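You operate a simulated robot arm through the tools that you are given. There is no shell and no other tool. Be economical: measure what you need, move in short steps, check, and stop when the job is done.

You are at the controls of a simulated robot arm. One attempt, no reset.

JOB
Pull-test bag two, then raise both heat dials on machine six as the settings card says.
Fine: stand the bag in the tester, shut the clamp and pull the lever once.
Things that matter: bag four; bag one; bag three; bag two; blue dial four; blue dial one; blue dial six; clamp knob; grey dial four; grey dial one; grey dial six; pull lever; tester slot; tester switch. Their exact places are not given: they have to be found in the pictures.

The check looks at the end state, three seconds after you hand in, the way a careful person would. Anything else that was tipped, shoved, dropped, spilled or broken makes it a failure.

ROBOT AND FRAMES
A 6-joint arm with a two-finger gripper on a trunk, on a base that drives. Base frame: it is fixed to the floor where the robot stands at the start and does not move with it; the origin is under the middle of the robot, x ahead of it, y to its left, z up. Units: cm, rad, N and s.
With the tool pointing down near the work surface it reaches from about 10 to 72 cm from the robot's upright axis, wherever it stands. Its first joint turns from -2.897 to 2.897 rad. Places, roughly: blue dial four [-480, 90, 70]; blue dial one [-480, -190, 70]; blue dial six [-110, 90, 70]; clamp knob [50, 40, 90]; grey dial four [-480, 90, 60]; grey dial one [-480, -190, 60]; grey dial six [-110, 90, 60]; pull lever [50, 60, 100]; tester slot [60, 50, 80]; tester switch [60, 30, 80]. Payload 2.45 kg.
Tool frame: the origin (TCP) lies between the finger pads and is the grasp point; the fingertips stand 2.6 cm ahead of it; z points along the fingers, y is the line along which they close. Largest opening 9.6 cm; the body of the gripper starts 6.9 cm behind the TCP.
Orientation is that of the tool frame in the base frame, as a unit quaternion [x, y, z, w]. With the fingers straight down and closing along the base's y, the tool's x points along the base's -x, its y along +y and its z along -z.

CONTROLS
- The arm moves only by the tool play_rows. Its argument "deltas" is one flat list of numbers, 7 for each row, row after row: the turn, a rotation vector about the base's x, y, z in rad, then the shift along the base's x, y, z in cm, then the closure, from 0 (fully open) to 1 (shut). In form: [rx, ry, rz, tx, ty, tz, hand, rx, ry, rz, tx, ty, tz, hand, ...]. A call has 1 to 8 rows; each row is the pose to reach, as a shift and turn from the pose commanded when the call began. Rows are played at 5 a second. More than 5 cm and 0.15 rad between two rows, or a gripper value outside its range, and nothing of the call is played. Where a pose cannot be reached the arm comes as near as it can. A force on the tool above 50 N (or 10 N above the force at the start of the call, whichever is more), or a blocked arm, ends the call early, and 0.2 s more pass. Each finger halts on what it meets, pressing with about 38 N; the grip force reading is that of the motor and also rises with nothing between the fingers. The clock runs only during rows and for 0.2 s after the last one: add rows that repeat a pose to give the fingers time. It gives the time, the measured TCP pose, the force on the tool (base axes), the opening and the grip force at its end, in the units of the frame above (readings bear some noise), with the torque about the TCP (base axes, N m) and any sound that the robot's microphone picked up, and new pictures: "show" is both (left out), scene, wrist or none.
- Cameras (640 x 400 px; columns grow to the right, rows downward): "scene" is now at [2.15, 19.15, 115.12]; the picture's right is [0.29, -0.96, 0.00], its down [-0.44, -0.13, -0.89] and it looks along [0.85, 0.26, -0.46] (base axes); focal length 255 px, centre (320, 200). "wrist" rides on the gripper at [8.2, 0.3, -9.8] in the tool frame; the picture's right is [-0.04, 1.00, 0.00], its down [-0.73, -0.03, -0.68] and it looks along [-0.68, -0.03, 0.73] (tool axes); focal length 256 px, centre (320, 200).
- lift_body(by): slides the trunk up (or, below 0, down) by that many cm; the arm and the scene camera ride with it, the base frame stays. It gives what a move gives, with no picture.
- base_move(legs): drives the robot by 1 to 6 legs, each [ahead, turn to the left] in cm and rad, along the robot's own axes; the way and the turn of a leg run together, so that a leg with both is an arc; at most 150 cm and 3.142 rad a leg. The arm and the cameras ride along, it lands a little off, and it stops where it bumps. It gives what a move gives, and a new picture of the scene camera.
- pan_tilt(pan, tilt): turns the head with the scene camera to pan (to the left, within 2.705 rad either way) and tilt (down, from -0.506 to 1.204), counted from straight ahead of the robot. It gives what a move gives, and a new picture of the scene camera.
- probe_pixels(camera, pixels): for up to 12 pixels [column, row] of the newest picture of that camera ("zoom" is the newest enlarged one), the place [x, y, z] in the base frame of the surface seen there, good to about 0.2 cm, but the place of the scene camera against the robot may be out by one fixed shift of up to 2.5 cm in any direction. The clock stands still meanwhile.
- close_up(camera, box): a new picture of the part [left, top, right, bottom] of that camera's present view, enlarged. The clock stands still meanwhile.
- close_job(): hands the job in; it is judged then, once.

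Go step by step. Measure first, check grasps and placings, and put right what went wrong. The budget is 80 turns and 260 pictures, counting those below and the enlarged ones. Unless the task says otherwise, let go and move clear before handing in, and close with one line.

The tools are called after "Call:" by a JSON object that holds its "name" and its "arguments". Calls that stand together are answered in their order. play_rows: Moves the arm, as the interface text tells. Its arguments: {"type":"object","properties":{"deltas":{"type":"array"},"show":{"type":"string","enum":["both","scene","wrist","none"]}},"required":["deltas"]} The other tools are called the same way: lift_body (by) slides the trunk up or down; base_move (legs) drives the base; pan_tilt (pan, tilt) turns the head that bears the scene camera; probe_pixels (camera, pixels) gives the place of the surface under pixels of a picture; close_up (camera, box) takes an enlarged picture of a part of a camera's view; close_job () hands the job in.

At the start:

```text
t: 0.0
position: [22.36, 39.1, 100.03]
tcp_rot: [-0.001, 1.0, 0.0, 0.0]
ft_force: [1.0, 0.4, -0.5]
moment: [0.0, -0.04, 0.01]
grip_width: 9.58
grasp_force: 0.1
trunk travel left (down, up): [-15.0, 0.0]
robot x, y, heading: [-0.01, 0.39, 0.002]
head pan, tilt: [0.295, 0.483]
```

scene: 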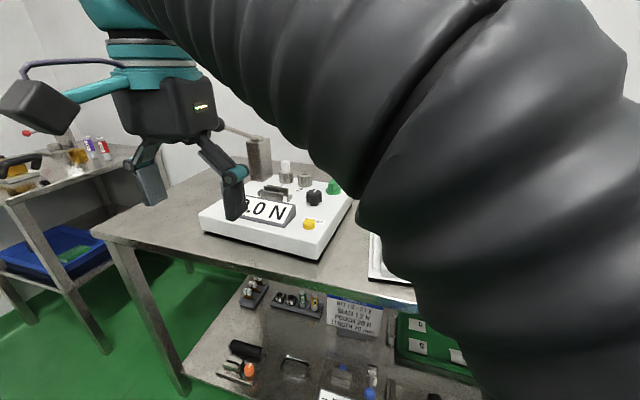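
wrist: 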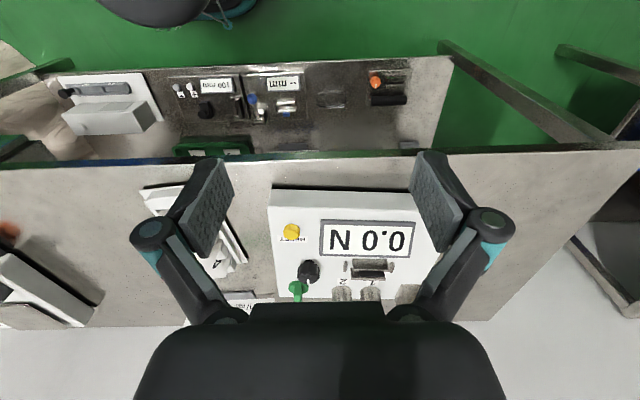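

The scene view is half blocked by the arm; the tester with its display "0.0 N" is near (270,210). I'll look closer at the tester and turn the head to find the bags and card.

Call:
{"name": "close_up", "arguments": {"camera": "scene", "box": [180, 120, 420, 270]}}

Call:
{"name": "close_up", "arguments": {"camera": "wrist", "box": [120, 150, 480, 330]}}

Call:
{"name": "close_up", "arguments": {"camera": "scene", "box": [180, 270, 480, 400]}}

Call:
{"name": "pan_tilt", "arguments": {"pan": -0.5, "tilt": 0.5}}

```text
2.67 times, centred on (300, 195) of scene
```

zoom: 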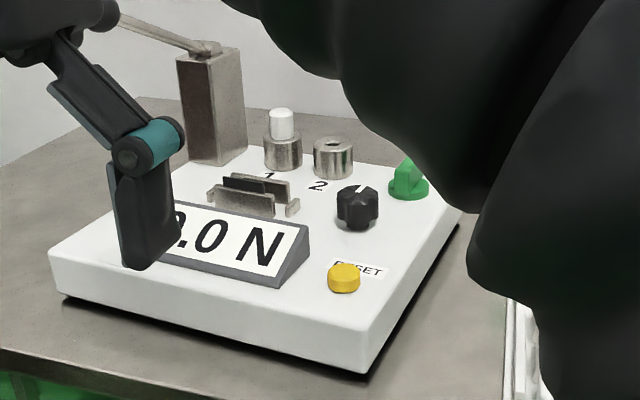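

```text
1.78 times, centred on (300, 240) of wrist
```

zoom: 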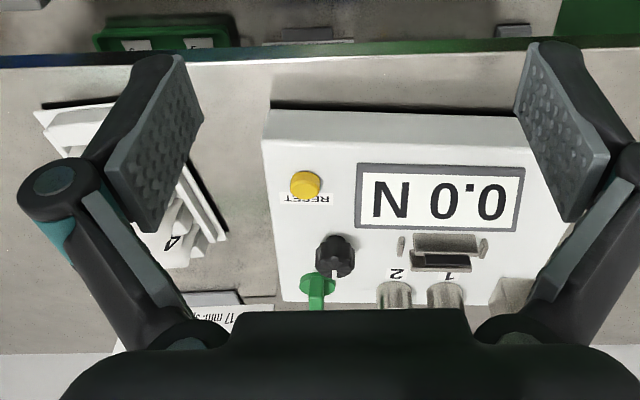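

```text
2.13 times, centred on (330, 335) of scene
```

zoom: 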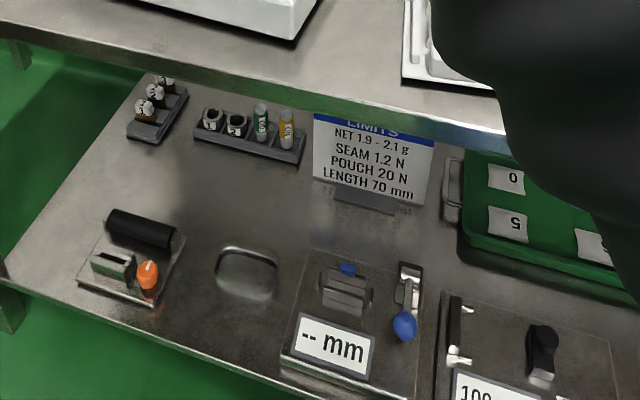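

```text
t: 1.1
position: [22.6, 39.02, 100.01]
tcp_rot: [0.0, 1.0, 0.0, 0.0]
ft_force: [-0.3, -0.4, 0.1]
moment: [0.01, -0.02, 0.0]
grip_width: 9.59
grasp_force: 0.0
trunk travel left (down, up): [-15.0, 0.0]
robot x, y, heading: [0.14, -0.33, 0.002]
head pan, tilt: [-0.499, 0.499]
```

scene: 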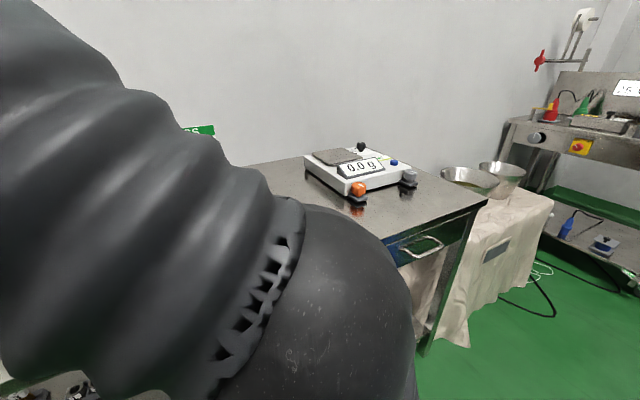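

The arm (dark bellows) hides the middle of the bench. I'll move the arm to the right, then look at the bench again.

Call:
{"name": "play_rows", "arguments": {"deltas": [0, 0, 0, 0, -5, 0.5, 0, 0, 0, 0, 0, -10, 1, 0, 0, 0, 0, 0, -15, 1, 0, 0, 0, 0, 0, -20, 1, 0, 0, 0, 0, 0, -25, 1, 0, 0, 0, 0, 0, -30, 1, 0, 0, 0, 0, 0, -35, 1, 0, 0, 0, 0, 0, -39, 1, 0], "show": "wrist"}}

Call:
{"name": "pan_tilt", "arguments": {"pan": 0.1, "tilt": 0.55}}

```text
refused: row 1 steps farther than a row can; nothing moved
```

```text
t: 2.1
position: [22.49, 38.98, 100.03]
tcp_rot: [0.0, 1.0, 0.0, 0.0]
ft_force: [0.0, -0.4, 0.1]
moment: [-0.03, -0.01, -0.01]
grip_width: 9.59
grasp_force: 0.0
trunk travel left (down, up): [-15.0, 0.0]
robot x, y, heading: [0.34, -0.24, 0.003]
head pan, tilt: [0.099, 0.55]
```

scene: 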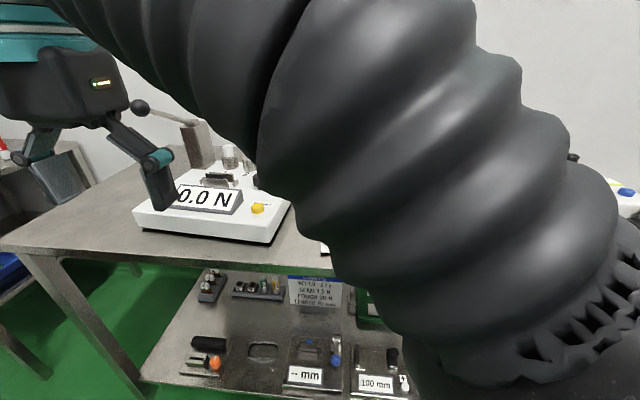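

Call:
{"name": "play_rows", "arguments": {"deltas": [0, 0, 0, 0, -4.8, 0, 0, 0, 0, 0, 0, -9.6, 0, 0, 0, 0, 0, 0, -14.4, 0, 0, 0, 0, 0, 0, -19.2, 0, 0, 0, 0, 0, 0, -24, 0, 0, 0, 0, 0, 0, -28.8, 0, 0, 0, 0, 0, 0, -33.6, 0, 0, 0, 0, 0, 0, -38.4, 0, 0], "show": "wrist"}}

Call:
{"name": "play_rows", "arguments": {"deltas": [0, 0, 0, 0, -4.8, 0, 0, 0, 0, 0, 0, -9.6, 0, 0, 0, 0, 0, 0, -14.4, 0, 0, 0, 0, 0, 0, -19.2, 0, 0, 0, 0, 0, 0, -24, 0, 0, 0, 0, 0, 0, -28.8, 0, 0], "show": "both"}}

```text
t: 3.9
position: [23.33, 0.61, 98.08]
tcp_rot: [0.0, 1.0, -0.001, 0.003]
ft_force: [0.4, -0.3, -0.5]
moment: [0.0, -0.03, -0.07]
grip_width: 9.59
grasp_force: 0.1
out of reach, approached as far as the arm can: row 6, 7, 8
trunk travel left (down, up): [-15.0, 0.0]
robot x, y, heading: [0.24, -0.28, -0.001]
head pan, tilt: [0.099, 0.55]
```

wrist: 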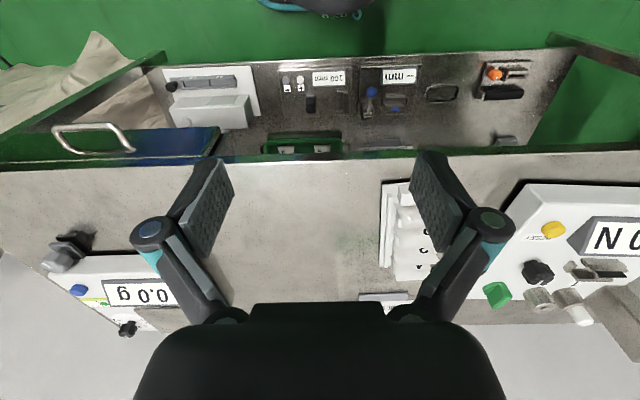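

```text
t: 5.3
position: [23.26, -28.31, 98.08]
tcp_rot: [0.0, 1.0, -0.001, 0.001]
ft_force: [-0.6, 1.3, 0.4]
moment: [-0.08, -0.05, 0.05]
grip_width: 9.6
grasp_force: 0.0
trunk travel left (down, up): [-15.0, 0.0]
robot x, y, heading: [-0.36, -0.23, -0.001]
head pan, tilt: [0.099, 0.55]
```

scene: 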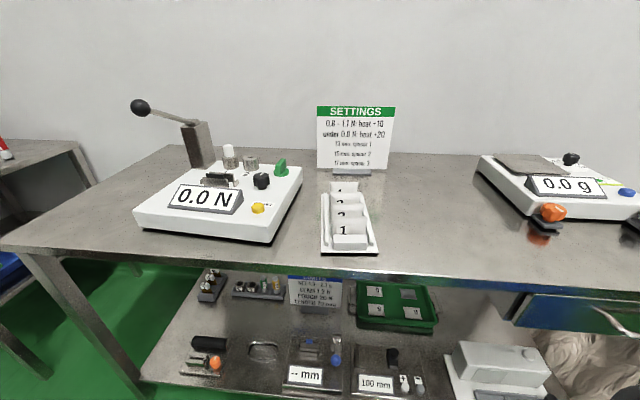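
wrist: 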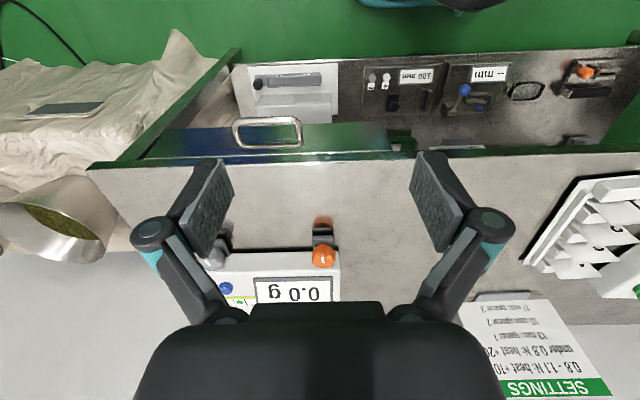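

Now the bench is clear: tester at (220,200), bag rack at (347,220), SETTINGS card at (355,140). I'll enlarge each.

Call:
{"name": "close_up", "arguments": {"camera": "scene", "box": [305, 100, 405, 175]}}

Call:
{"name": "close_up", "arguments": {"camera": "scene", "box": [305, 170, 395, 260]}}

Call:
{"name": "probe_pixels", "arguments": {"camera": "zoom", "pixels": [[320, 200], [250, 290], [250, 220], [250, 150]]}}

Call:
{"name": "close_up", "arguments": {"camera": "scene", "box": [120, 90, 310, 250]}}

```text
5.33 times, centred on (355, 138) of scene
```

zoom: 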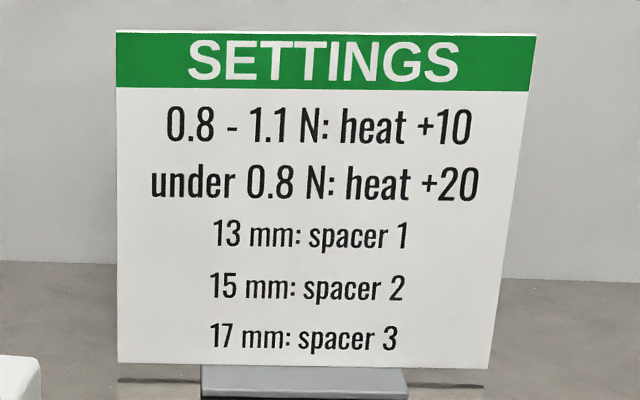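

```text
4.44 times, centred on (350, 215) of scene
```

zoom: 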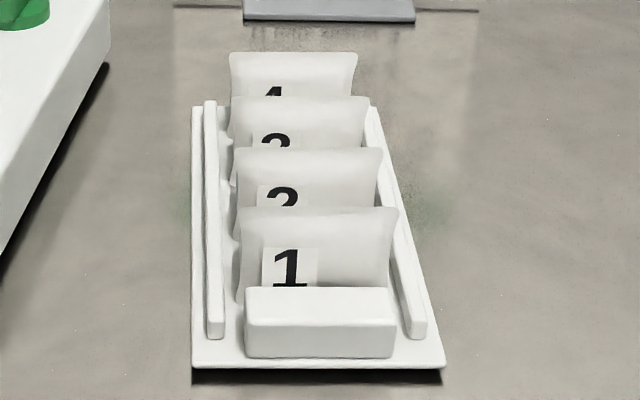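

```text
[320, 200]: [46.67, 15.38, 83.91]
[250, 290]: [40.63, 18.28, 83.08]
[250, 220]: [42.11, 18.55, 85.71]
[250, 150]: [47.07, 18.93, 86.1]
```

```text
2.50 times, centred on (215, 170) of scene
```

zoom: 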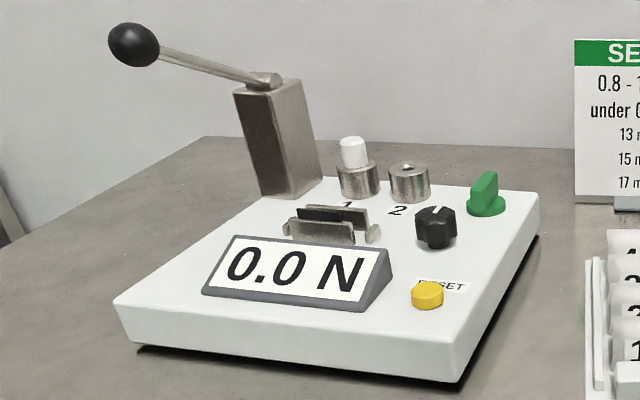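

The card reads 0.8–1.1 N → heat +10, under 0.8 N → +20. I'll measure tester parts in the last zoom.

Call:
{"name": "probe_pixels", "arguments": {"camera": "zoom", "pixels": [[135, 45], [265, 80], [320, 235], [335, 218], [288, 228], [372, 232], [435, 212], [436, 240], [484, 185], [485, 208], [300, 212], [210, 68]]}}

Call:
{"name": "close_up", "arguments": {"camera": "scene", "box": [190, 140, 300, 220]}}

Call:
{"name": "close_up", "arguments": {"camera": "scene", "box": [180, 260, 460, 400]}}

Call:
{"name": "probe_pixels", "arguments": {"camera": "scene", "pixels": [[348, 215], [348, 198], [346, 185], [348, 240], [323, 250], [376, 250], [110, 240], [450, 250], [333, 170], [350, 165]]}}

```text
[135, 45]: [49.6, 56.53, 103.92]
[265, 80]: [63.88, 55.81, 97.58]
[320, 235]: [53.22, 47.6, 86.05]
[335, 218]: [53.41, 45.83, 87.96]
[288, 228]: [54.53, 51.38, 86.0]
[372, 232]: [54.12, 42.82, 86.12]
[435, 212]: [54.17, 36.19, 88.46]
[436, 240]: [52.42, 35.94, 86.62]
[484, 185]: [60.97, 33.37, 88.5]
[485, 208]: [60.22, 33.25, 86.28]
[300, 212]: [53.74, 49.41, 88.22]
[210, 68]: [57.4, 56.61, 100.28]
```

```text
5.00 times, centred on (245, 180) of scene
```

zoom: 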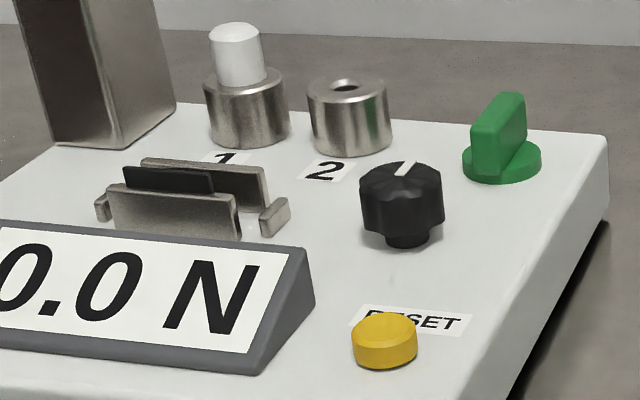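

```text
2.29 times, centred on (320, 330) of scene
```

zoom: 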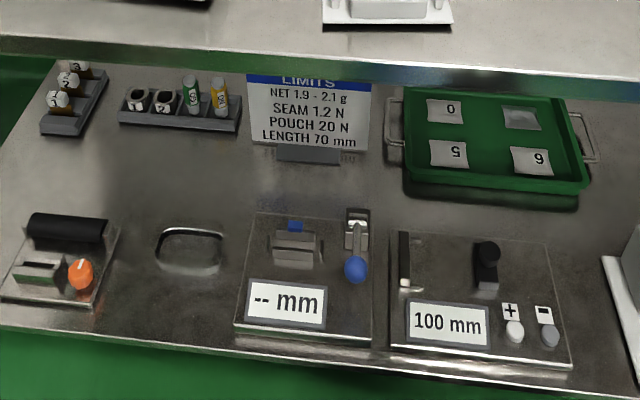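

```text
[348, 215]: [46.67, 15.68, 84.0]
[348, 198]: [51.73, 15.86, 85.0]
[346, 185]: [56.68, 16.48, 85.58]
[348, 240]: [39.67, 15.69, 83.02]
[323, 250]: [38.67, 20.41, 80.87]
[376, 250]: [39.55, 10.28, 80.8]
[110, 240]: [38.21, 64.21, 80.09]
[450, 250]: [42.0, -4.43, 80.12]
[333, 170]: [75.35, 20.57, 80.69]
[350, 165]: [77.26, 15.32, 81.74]
```

Bag rack lies at about x 39–60, y 10–20 with bag 2 near (46.8,15.6). I'll bring the wrist camera above it for a precise view.

Call:
{"name": "play_rows", "arguments": {"deltas": [0, 0, 0, 2, 4.5, 0.3, 0, 0, 0, 0, 4, 9, 0.3, 0, 0, 0, 0, 6, 13.5, 0.3, 0, 0, 0, 0, 8, 18, 0.3, 0, 0, 0, 0, 10, 22.5, 0.3, 0, 0, 0, 0, 12, 27, 0.3, 0, 0, 0, 0, 14, 31.5, 0.3, 0, 0, 0, 0, 16, 36, 0.3, 0], "show": "none"}}

Call:
{"name": "play_rows", "arguments": {"deltas": [0, 0, 0, 1, 4, 0, 0, 0, 0, 0, 1, 7.7, 0, 0], "show": "wrist"}}

Call:
{"name": "close_up", "arguments": {"camera": "wrist", "box": [200, 130, 440, 300]}}

```text
t: 7.1
position: [39.3, 7.93, 98.3]
tcp_rot: [0.0, 1.0, 0.0, 0.001]
ft_force: [-0.5, 0.7, 0.5]
moment: [0.02, -0.01, 0.02]
grip_width: 9.59
grasp_force: 0.1
trunk travel left (down, up): [-15.0, 0.0]
robot x, y, heading: [0.12, -0.14, 0.003]
head pan, tilt: [0.099, 0.55]
```

```text
t: 7.7
position: [40.25, 15.42, 98.34]
tcp_rot: [0.0, 1.0, 0.0, 0.001]
ft_force: [-0.7, -0.4, -0.1]
moment: [0.0, 0.01, -0.03]
grip_width: 9.6
grasp_force: 0.2
trunk travel left (down, up): [-15.0, 0.0]
robot x, y, heading: [-0.04, -0.09, 0.003]
head pan, tilt: [0.099, 0.55]
```

wrist: 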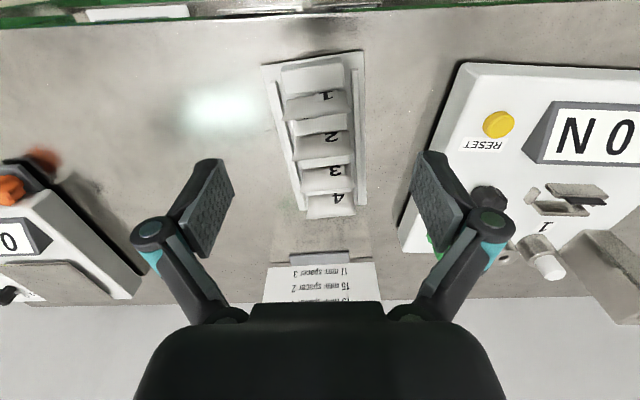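

```text
2.35 times, centred on (320, 215) of wrist
```

zoom: 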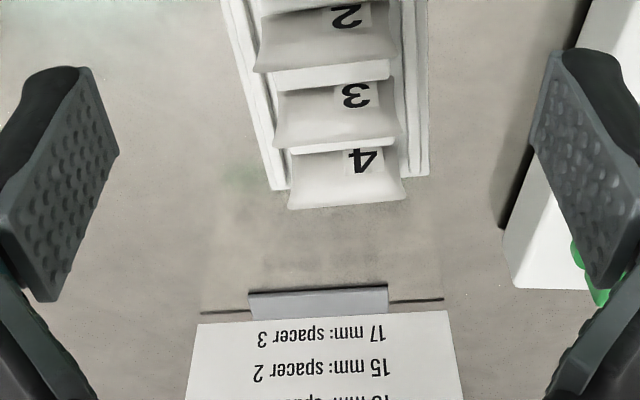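

The labels read 1,2,3,4 from the front, so bag 2 is the second at wrist (325,145). I'll measure it with the wrist camera.

Call:
{"name": "close_up", "arguments": {"camera": "wrist", "box": [250, 40, 390, 220]}}

Call:
{"name": "probe_pixels", "arguments": {"camera": "wrist", "pixels": [[319, 117], [315, 135], [318, 147], [323, 156], [299, 161], [348, 155], [326, 165], [328, 188], [319, 103], [335, 208], [288, 105], [352, 95]]}}

Call:
{"name": "probe_pixels", "arguments": {"camera": "wrist", "pixels": [[498, 124], [490, 200], [552, 207], [575, 190], [580, 200], [535, 195], [598, 198]]}}

Call:
{"name": "probe_pixels", "arguments": {"camera": "scene", "pixels": [[257, 207]]}}

```text
2.22 times, centred on (320, 130) of wrist
```

zoom: 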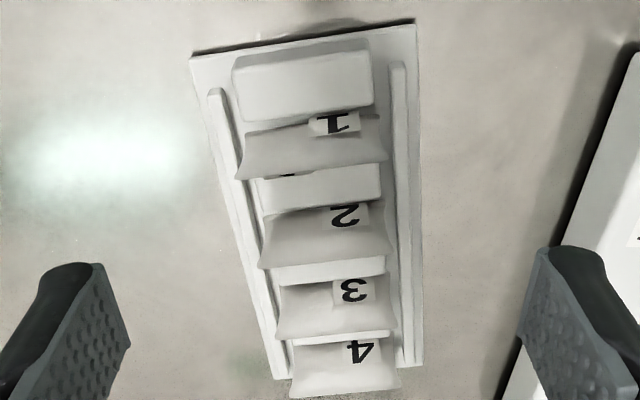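

```text
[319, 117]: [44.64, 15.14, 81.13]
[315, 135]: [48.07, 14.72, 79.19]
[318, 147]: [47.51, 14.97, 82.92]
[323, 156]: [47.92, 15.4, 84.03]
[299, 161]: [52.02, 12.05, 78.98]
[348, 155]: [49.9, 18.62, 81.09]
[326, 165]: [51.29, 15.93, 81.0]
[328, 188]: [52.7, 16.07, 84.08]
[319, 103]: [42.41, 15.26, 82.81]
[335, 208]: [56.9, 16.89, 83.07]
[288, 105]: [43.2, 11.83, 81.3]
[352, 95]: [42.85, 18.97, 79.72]
```

```text
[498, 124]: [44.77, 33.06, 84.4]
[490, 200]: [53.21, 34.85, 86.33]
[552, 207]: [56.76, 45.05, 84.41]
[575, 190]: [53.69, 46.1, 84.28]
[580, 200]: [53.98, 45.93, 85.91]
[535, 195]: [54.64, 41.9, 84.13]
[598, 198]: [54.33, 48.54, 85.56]
```

```text
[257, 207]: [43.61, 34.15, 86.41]
```

Bag 2's top sits near (47.9,15.4,84.5). I'll turn the gripper 90° so the fingers close along x, with the camera on the -y side, and partly close it.

Call:
{"name": "play_rows", "arguments": {"deltas": [0, 0, 0.145, 0.9, 0, 0, 0.1, 0, 0, 0.29, 1.8, 0, 0, 0.2, 0, 0, 0.435, 2.7, 0, 0, 0.3, 0, 0, 0.58, 3.6, 0, 0, 0.4, 0, 0, 0.725, 4.5, 0, 0, 0.5, 0, 0, 0.87, 5.4, 0, 0, 0.6, 0, 0, 1.015, 6.3, 0, 0, 0.63, 0, 0, 1.16, 7.2, 0, 0, 0.63], "show": "none"}}

Call:
{"name": "play_rows", "arguments": {"deltas": [0, 0, 0.14, 0.2, 0, -1, 0.63, 0, 0, 0.28, 0.4, 0, -2, 0.63, 0, 0, 0.411, 0.4, 0, -4, 0.63, 0, 0, 0.411, 0.4, 0, -4, 0.63], "show": "both"}}

Call:
{"name": "close_up", "arguments": {"camera": "wrist", "box": [220, 150, 420, 320]}}

```text
t: 9.5
position: [47.46, 15.48, 98.37]
tcp_rot: [-0.549, 0.836, 0.0, 0.0]
ft_force: [0.0, 0.2, 0.3]
moment: [0.02, -0.02, 0.02]
grip_width: 3.55
grasp_force: 0.0
trunk travel left (down, up): [-15.0, 0.0]
robot x, y, heading: [0.01, 0.27, 0.001]
head pan, tilt: [0.099, 0.55]
```

```text
t: 10.5
position: [47.75, 15.44, 94.46]
tcp_rot: [0.708, -0.707, 0.0, 0.001]
ft_force: [-0.2, -0.7, 1.0]
moment: [-0.01, 0.01, 0.01]
grip_width: 3.57
grasp_force: 0.0
trunk travel left (down, up): [-15.0, 0.0]
robot x, y, heading: [-0.13, -0.09, 0.001]
head pan, tilt: [0.099, 0.55]
```

scene: 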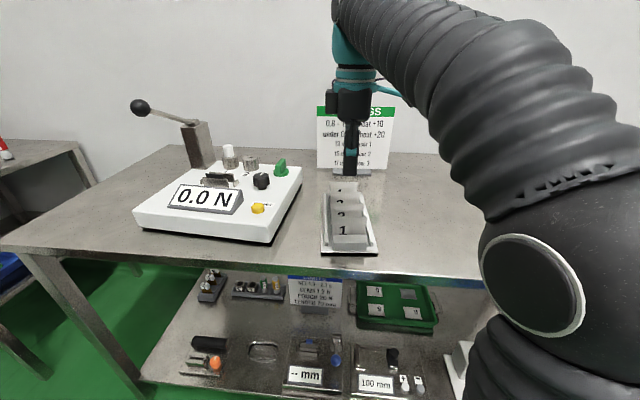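
wrist: 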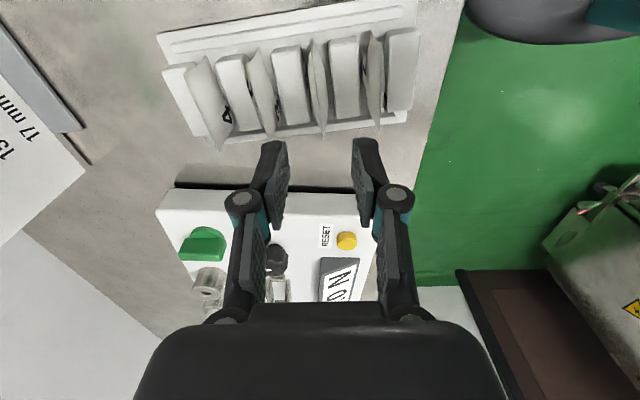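

```text
2.35 times, centred on (320, 235) of wrist
```

zoom: 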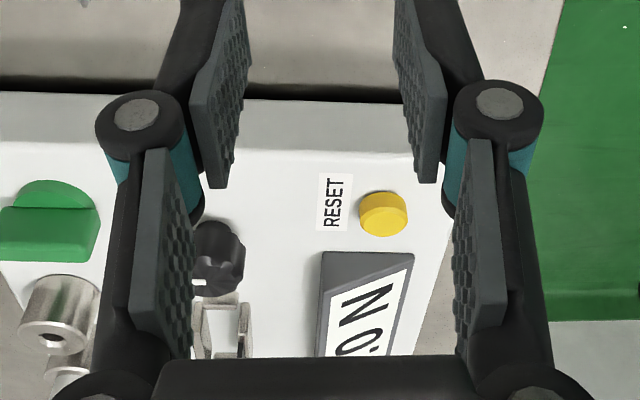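

Bag 2 appears as the third sheet from the left, around (318,85). I'll enlarge and measure.

Call:
{"name": "close_up", "arguments": {"camera": "wrist", "box": [150, 10, 430, 170]}}

Call:
{"name": "probe_pixels", "arguments": {"camera": "zoom", "pixels": [[365, 90], [380, 180], [390, 260], [372, 130], [386, 230], [270, 220], [505, 180], [450, 170], [320, 180], [392, 282], [515, 250], [250, 160]]}}

```text
2.29 times, centred on (290, 90) of wrist
```

zoom: 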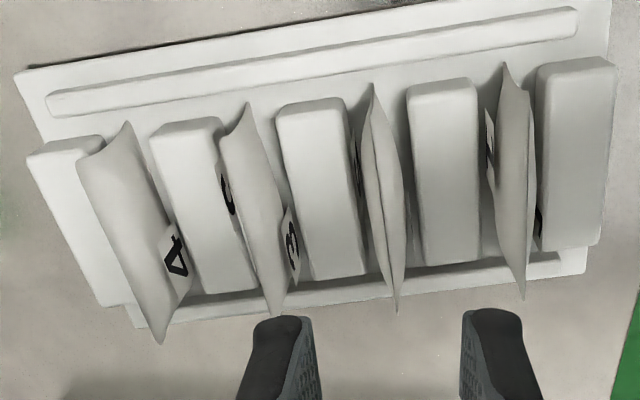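

```text
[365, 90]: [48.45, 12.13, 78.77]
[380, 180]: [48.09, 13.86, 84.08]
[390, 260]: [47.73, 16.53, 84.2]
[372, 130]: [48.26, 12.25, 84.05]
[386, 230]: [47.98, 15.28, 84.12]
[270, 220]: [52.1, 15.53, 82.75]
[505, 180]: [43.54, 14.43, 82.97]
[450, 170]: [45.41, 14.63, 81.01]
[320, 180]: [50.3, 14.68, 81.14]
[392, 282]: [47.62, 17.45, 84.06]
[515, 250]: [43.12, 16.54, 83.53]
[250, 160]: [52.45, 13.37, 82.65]
```

Bag 2's top edge is z≈84.2, centre (47.97,15.2), yawed by about 0.12 rad. I'll descend with that yaw and stop with the tips 1.8 cm below the top edge, still open.

Call:
{"name": "play_rows", "arguments": {"deltas": [0, 0, 0.12, 0.22, -0.2, -2, 0.63, 0, 0, 0.12, 0.22, -0.2, -4.5, 0.63, 0, 0, 0.12, 0.22, -0.2, -6.5, 0.63, 0, 0, 0.12, 0.22, -0.2, -7.5, 0.63, 0, 0, 0.12, 0.22, -0.2, -7.5, 0.63], "show": "wrist"}}

Call:
{"name": "close_up", "arguments": {"camera": "wrist", "box": [180, 50, 460, 220]}}

Call:
{"name": "close_up", "arguments": {"camera": "scene", "box": [300, 130, 400, 260]}}

```text
t: 11.7
position: [48.13, 15.3, 86.87]
tcp_rot: [0.748, -0.663, 0.0, 0.0]
ft_force: [-0.8, 0.9, 1.4]
moment: [0.0, -0.02, -0.04]
grip_width: 3.56
grasp_force: 0.1
trunk travel left (down, up): [-15.0, 0.0]
robot x, y, heading: [0.25, 0.04, 0.002]
head pan, tilt: [0.099, 0.55]
```

wrist: 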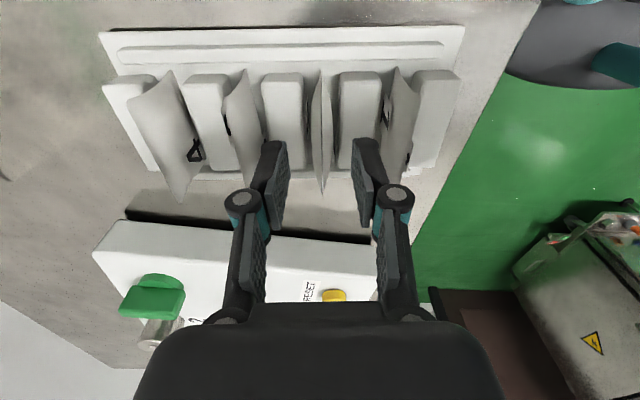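

```text
2.29 times, centred on (320, 135) of wrist
```

zoom: 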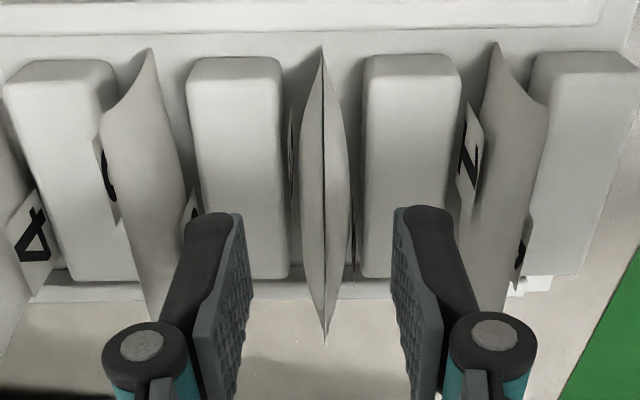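

```text
3.08 times, centred on (350, 195) of scene
```

zoom: 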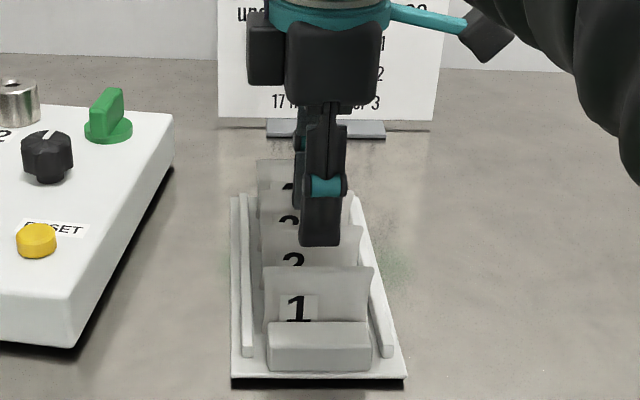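

Bag 2 is centred between the fingers at (320,130). Lowering 1.9 cm and closing.

Call:
{"name": "play_rows", "arguments": {"deltas": [0, 0, 0, -0.05, 0, -1.9, 0.63, 0, 0, 0, -0.05, 0, -1.9, 0.8, 0, 0, 0, -0.05, 0, -1.9, 1, 0, 0, 0, -0.05, 0, -1.9, 1, 0, 0, 0, -0.05, 0, -1.9, 1], "show": "wrist"}}

```text
t: 12.9
position: [48.06, 15.22, 85.02]
tcp_rot: [0.748, -0.663, 0.001, 0.0]
ft_force: [-0.1, -0.7, -0.4]
moment: [0.0, -0.01, -0.01]
grip_width: 0.92
grasp_force: 36.5
trunk travel left (down, up): [-15.0, 0.0]
robot x, y, heading: [-0.26, 0.12, -0.004]
head pan, tilt: [0.099, 0.55]
```

wrist: 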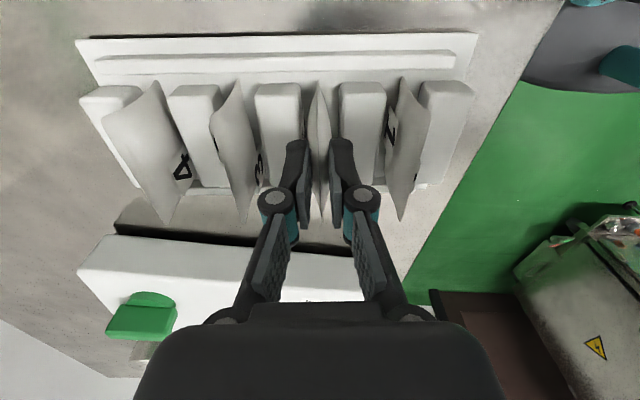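

The grip holds at 0.92 cm. Lifting straight up.

Call:
{"name": "play_rows", "arguments": {"deltas": [0, 0, 0, 0, 0, 2, 1, 0, 0, 0, 0, 0, 5, 1, 0, 0, 0, 0, 0, 8, 1, 0, 0, 0, 0, 0, 11, 1, 0, 0, 0, 0, 0, 13, 1], "show": "both"}}

Call:
{"name": "close_up", "arguments": {"camera": "scene", "box": [280, 100, 420, 260]}}

Call:
{"name": "close_up", "arguments": {"camera": "wrist", "box": [200, 90, 440, 280]}}

```text
t: 14.1
position: [47.96, 15.32, 97.88]
tcp_rot: [0.749, -0.663, 0.0, 0.001]
ft_force: [0.6, 0.0, 0.0]
moment: [0.02, 0.04, -0.01]
grip_width: 0.89
grasp_force: 36.3
trunk travel left (down, up): [-15.0, 0.0]
robot x, y, heading: [-0.12, 0.14, -0.003]
head pan, tilt: [0.099, 0.55]
```

scene: 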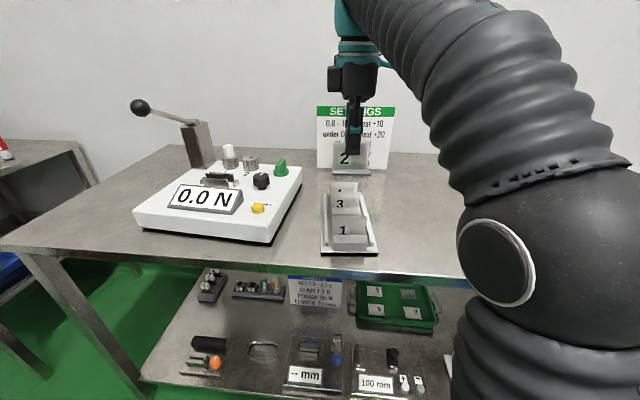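
wrist: 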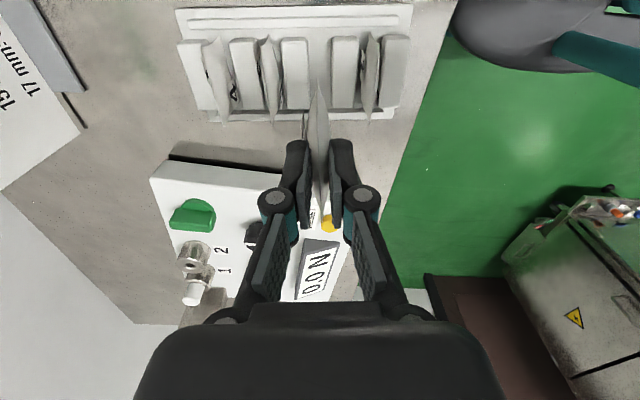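

```text
2.50 times, centred on (350, 180) of scene
```

zoom: 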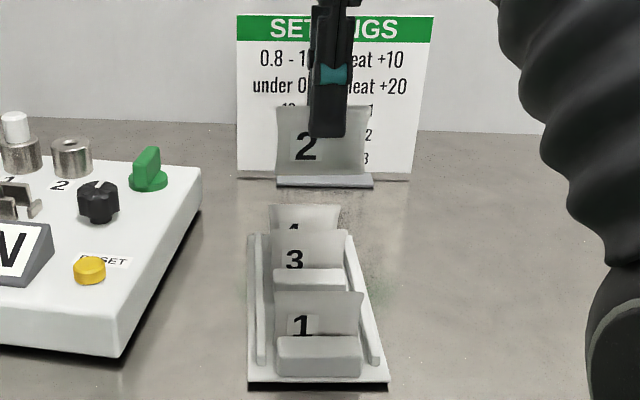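

```text
2.11 times, centred on (320, 185) of wrist
```

zoom: 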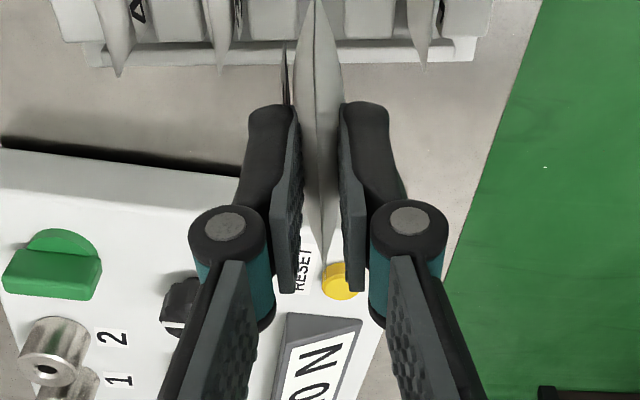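

Bag 2 is held cleanly and stands 3 cm below the fingertips. I'll move it above the tester, offset in x so that the slot can be seen by the wrist camera.

Call:
{"name": "play_rows", "arguments": {"deltas": [0, 0, 0, 1.5, 4, 0, 1, 0, 0, 0, 3, 8, 0, 1, 0, 0, 0, 4.5, 12, 0, 1, 0, 0, 0, 6, 16, 0, 1, 0, 0, 0, 7.5, 20, 0, 1, 0, 0, 0, 9, 24, 0, 1, 0, 0, 0, 10.5, 27, 0, 1, 0, 0, 0, 10.5, 27, 0, 1], "show": "both"}}

Call:
{"name": "close_up", "arguments": {"camera": "wrist", "box": [220, 40, 480, 220]}}

```text
t: 15.9
position: [52.95, 37.29, 91.52]
tcp_rot: [0.748, -0.664, 0.0, -0.003]
ft_force: [2.0, -6.8, 25.1]
moment: [-0.36, -0.29, -0.07]
grip_width: 0.89
grasp_force: 36.5
out of reach, approached as far as the arm can: row 2, 3, 4, 5, 6, 7, 8
trunk travel left (down, up): [-15.0, 0.0]
robot x, y, heading: [-0.12, 0.01, 0.001]
head pan, tilt: [0.099, 0.55]
```

scene: 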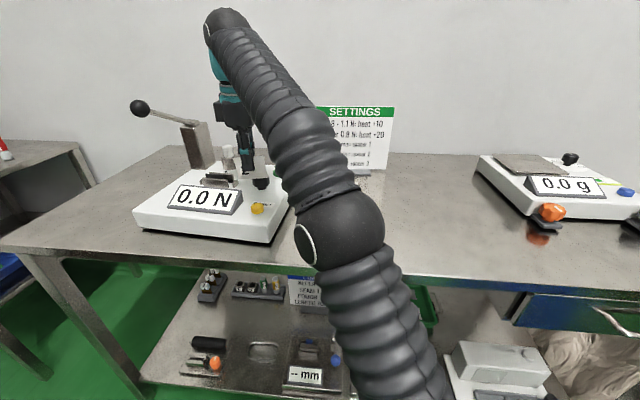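
wrist: 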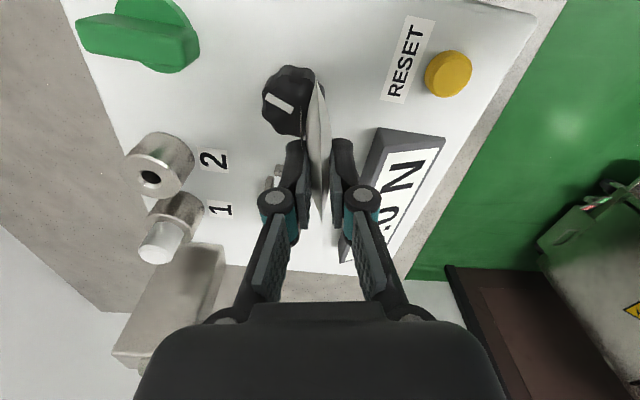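

```text
2.22 times, centred on (350, 130) of wrist
```

zoom: 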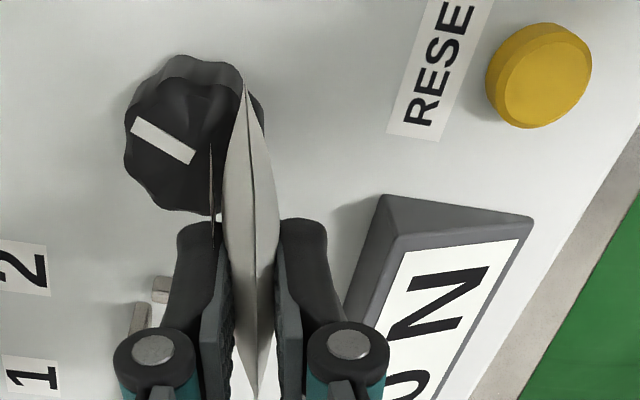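

The target was beyond reach: the arm sagged to z 91.5 and the bag touches the clamp knob (25 N). I'll lift and come back gently.

Call:
{"name": "play_rows", "arguments": {"deltas": [0, 0, 0, 0, 0, 2, 1], "show": "wrist"}}

```text
t: 16.3
position: [52.23, 36.67, 92.01]
tcp_rot: [0.749, -0.663, 0.0, 0.002]
ft_force: [0.4, -0.6, 0.4]
moment: [-0.01, 0.07, 0.0]
grip_width: 0.86
grasp_force: 36.8
out of reach, approached as far as the arm can: row 1
trunk travel left (down, up): [-15.0, 0.0]
robot x, y, heading: [0.44, 0.11, 0.002]
head pan, tilt: [0.099, 0.55]
```

wrist: 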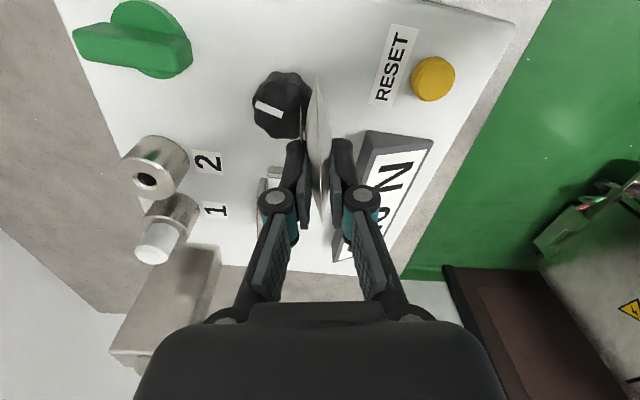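

Contact is gone. I'll retract toward the robot and up, then drive nearer.

Call:
{"name": "play_rows", "arguments": {"deltas": [0, 0, 0, -2, -2.5, 1.5, 1, 0, 0, 0, -4, -5, 3, 1, 0, 0, 0, -7, -8, 4.5, 1, 0, 0, 0, -10, -11, 5, 1, 0, 0, 0, -13, -14, 5, 1, 0, 0, 0, -16, -17, 5, 1, 0, 0, 0, -19, -20, 5, 1, 0, 0, 0, -19, -20, 5, 1], "show": "both"}}

Call:
{"name": "pan_tilt", "arguments": {"pan": 0.1, "tilt": 1.15}}

```text
t: 18.1
position: [33.34, 16.69, 97.27]
tcp_rot: [0.748, -0.663, -0.001, 0.001]
ft_force: [0.2, -0.1, -1.0]
moment: [0.01, 0.01, -0.04]
grip_width: 0.89
grasp_force: 36.9
trunk travel left (down, up): [-15.0, 0.0]
robot x, y, heading: [-0.1, 0.09, 0.001]
head pan, tilt: [0.099, 0.55]
```

scene: 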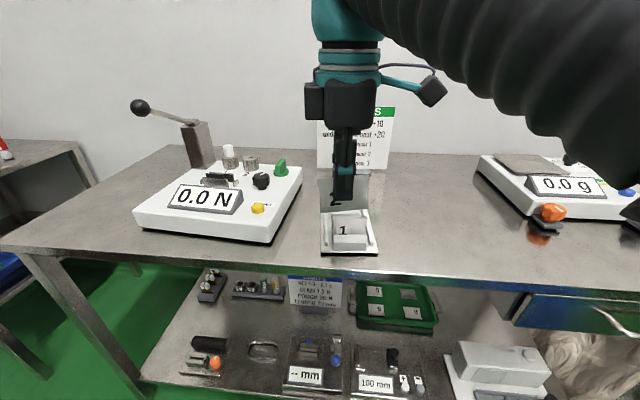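
wrist: 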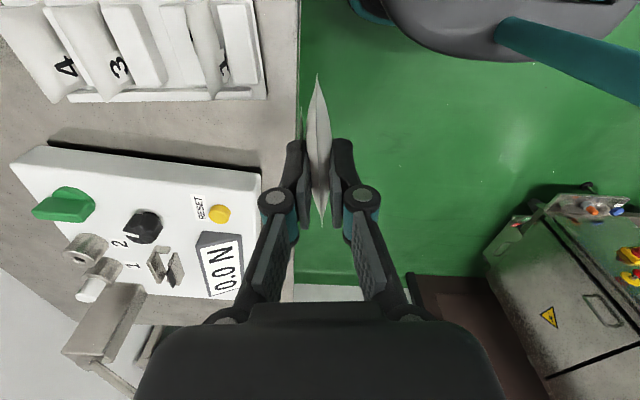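

```text
t: 19.1
position: [33.27, 16.68, 97.12]
tcp_rot: [0.748, -0.664, 0.0, 0.0]
ft_force: [0.0, 0.1, -0.1]
moment: [0.0, 0.04, 0.0]
grip_width: 0.88
grasp_force: 36.1
trunk travel left (down, up): [-15.0, 0.0]
robot x, y, heading: [0.36, -0.1, -0.0]
head pan, tilt: [0.099, 1.15]
```

scene: 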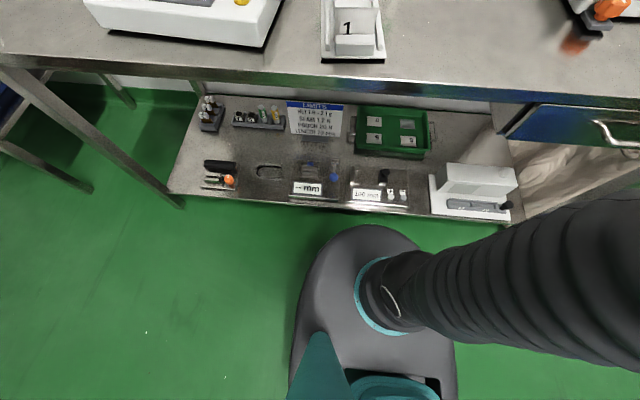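

The base's front edge is at about (375,228) and the shelf edge at about (345,205). I'll measure the room to drive.

Call:
{"name": "probe_pixels", "arguments": {"camera": "scene", "pixels": [[375, 226], [300, 300], [345, 210], [345, 85], [175, 205], [240, 215]]}}

```text
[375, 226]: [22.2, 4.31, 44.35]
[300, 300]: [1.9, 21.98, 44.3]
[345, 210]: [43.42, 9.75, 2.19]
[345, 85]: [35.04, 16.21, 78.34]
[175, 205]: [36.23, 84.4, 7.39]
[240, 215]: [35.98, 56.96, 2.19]
```

There is about 12 cm free in front. I'll back off and shift ~28 cm left and ~7 cm ahead, so the slot comes well within reach.

Call:
{"name": "base_move", "arguments": {"legs": [[-30, 0], [0, 0.785], [40, 0], [0, -0.785], [8, 0]]}}

Call:
{"name": "pan_tilt", "arguments": {"pan": 0.3, "tilt": 0.6}}

```text
t: 28.1
position: [39.26, 45.36, 97.13]
tcp_rot: [0.75, -0.661, 0.0, 0.001]
ft_force: [-0.5, 1.1, 0.1]
moment: [0.0, -0.01, -0.02]
grip_width: 0.86
grasp_force: 36.4
trunk travel left (down, up): [-15.0, 0.0]
robot x, y, heading: [5.91, 28.29, 0.013]
head pan, tilt: [0.099, 1.15]
```

scene: 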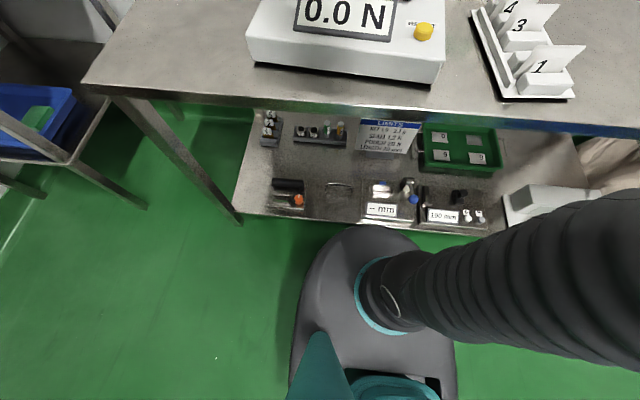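

```text
t: 29.0
position: [39.12, 45.18, 97.24]
tcp_rot: [0.751, -0.661, 0.0, 0.0]
ft_force: [0.0, 0.3, 0.2]
moment: [0.0, 0.04, -0.01]
grip_width: 0.88
grasp_force: 36.9
trunk travel left (down, up): [-15.0, 0.0]
robot x, y, heading: [6.06, 28.43, 0.009]
head pan, tilt: [0.3, 0.6]
```

scene: 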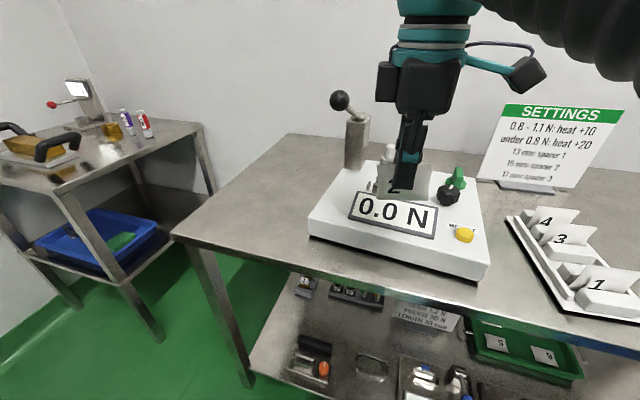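

Base is now at (6,28.4). I'll bring the gripper to about (48.5,42,97) to see the jaws beside the bag.

Call:
{"name": "play_rows", "arguments": {"deltas": [0, 0, 0, 3, -1.5, 0, 1, 0, 0, 0, 6, -3, 0, 1, 0, 0, 0, 9.3, -3.2, 0, 1, 0, 0, 0, 9.3, -3.2, 0, 1], "show": "wrist"}}

Call:
{"name": "close_up", "arguments": {"camera": "wrist", "box": [160, 40, 400, 190]}}

```text
t: 30.0
position: [48.58, 42.2, 97.14]
tcp_rot: [0.75, -0.661, 0.0, 0.0]
ft_force: [0.3, 0.2, 0.1]
moment: [0.0, 0.01, -0.03]
grip_width: 0.88
grasp_force: 36.2
trunk travel left (down, up): [-15.0, 0.0]
robot x, y, heading: [5.91, 28.11, 0.004]
head pan, tilt: [0.3, 0.6]
```

wrist: 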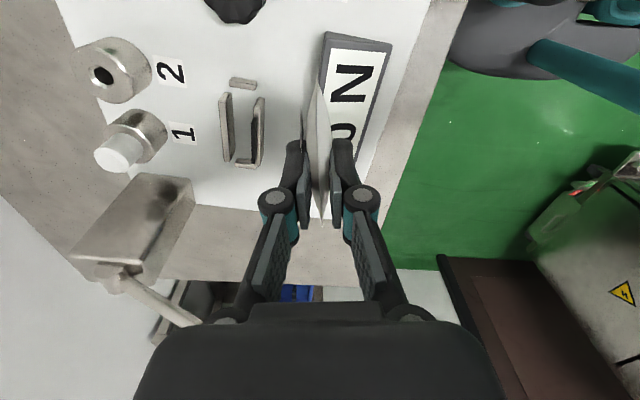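

```text
2.67 times, centred on (280, 115) of wrist
```

zoom: 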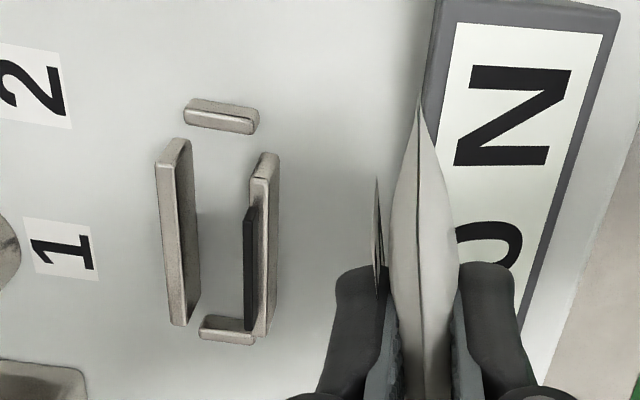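

The jaws are visible: rear plate at zoom (180,230), front plate with black pad at (262,240), end stops at (220,117) and (228,328). Measuring.

Call:
{"name": "probe_pixels", "arguments": {"camera": "zoom", "pixels": [[180, 150], [173, 310], [190, 230], [270, 165], [262, 325], [249, 240], [249, 315], [220, 110], [226, 325], [222, 230], [218, 160], [225, 290]]}}

Call:
{"name": "probe_pixels", "arguments": {"camera": "wrist", "pixels": [[318, 90], [320, 130], [322, 200], [316, 150]]}}

Call:
{"name": "probe_pixels", "arguments": {"camera": "scene", "pixels": [[340, 100], [464, 235], [355, 120], [458, 172], [447, 185]]}}

Call:
{"name": "close_up", "arguments": {"camera": "scene", "box": [310, 80, 500, 280]}}

```text
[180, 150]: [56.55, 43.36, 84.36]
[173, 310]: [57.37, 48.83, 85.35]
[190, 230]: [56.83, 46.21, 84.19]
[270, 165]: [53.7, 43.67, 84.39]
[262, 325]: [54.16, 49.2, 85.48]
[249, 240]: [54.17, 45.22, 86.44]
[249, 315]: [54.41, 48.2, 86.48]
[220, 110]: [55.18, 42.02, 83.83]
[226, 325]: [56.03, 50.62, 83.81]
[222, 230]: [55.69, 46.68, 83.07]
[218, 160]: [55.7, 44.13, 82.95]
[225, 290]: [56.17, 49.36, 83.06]
```

```text
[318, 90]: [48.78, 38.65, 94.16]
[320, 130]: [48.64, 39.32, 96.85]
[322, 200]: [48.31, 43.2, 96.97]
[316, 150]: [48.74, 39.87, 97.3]
```

```text
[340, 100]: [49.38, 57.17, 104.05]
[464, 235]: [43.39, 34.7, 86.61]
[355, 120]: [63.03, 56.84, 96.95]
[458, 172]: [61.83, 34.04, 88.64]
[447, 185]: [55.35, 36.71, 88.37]
```

```text
2.00 times, centred on (405, 180) of scene
```

zoom: 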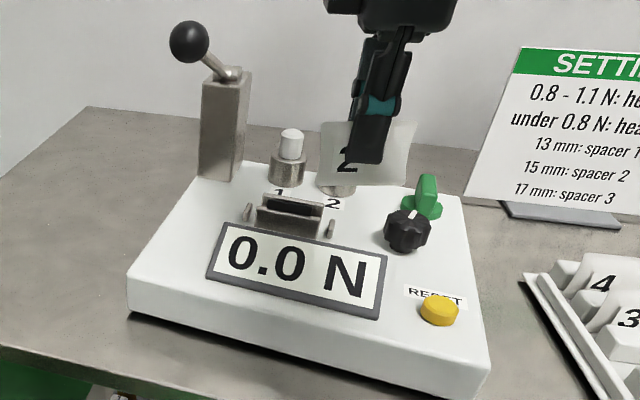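

Slot centre ≈ (55.55,46.3), floor z 83.05, jaw tops ≈ 86.5, yaw ≈ -0.10. I'll check how far the bag hangs below the TCP.

Call:
{"name": "probe_pixels", "arguments": {"camera": "zoom", "pixels": [[325, 178], [340, 182], [395, 180], [330, 130], [405, 125], [340, 128], [270, 198], [300, 205], [265, 232], [440, 305], [400, 178], [322, 183]]}}

Call:
{"name": "close_up", "arguments": {"camera": "scene", "box": [440, 120, 540, 190]}}

```text
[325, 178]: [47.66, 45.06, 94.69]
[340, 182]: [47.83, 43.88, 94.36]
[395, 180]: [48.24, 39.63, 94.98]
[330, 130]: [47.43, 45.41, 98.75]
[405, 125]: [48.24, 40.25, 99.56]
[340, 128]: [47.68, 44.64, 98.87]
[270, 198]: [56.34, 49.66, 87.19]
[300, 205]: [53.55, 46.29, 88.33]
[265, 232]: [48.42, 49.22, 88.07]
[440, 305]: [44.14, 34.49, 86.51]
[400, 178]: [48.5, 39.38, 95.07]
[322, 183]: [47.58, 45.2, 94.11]
```

```text
5.71 times, centred on (490, 155) of scene
```

zoom: 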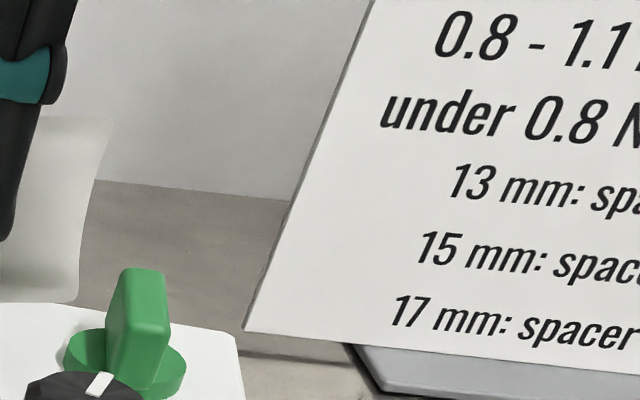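

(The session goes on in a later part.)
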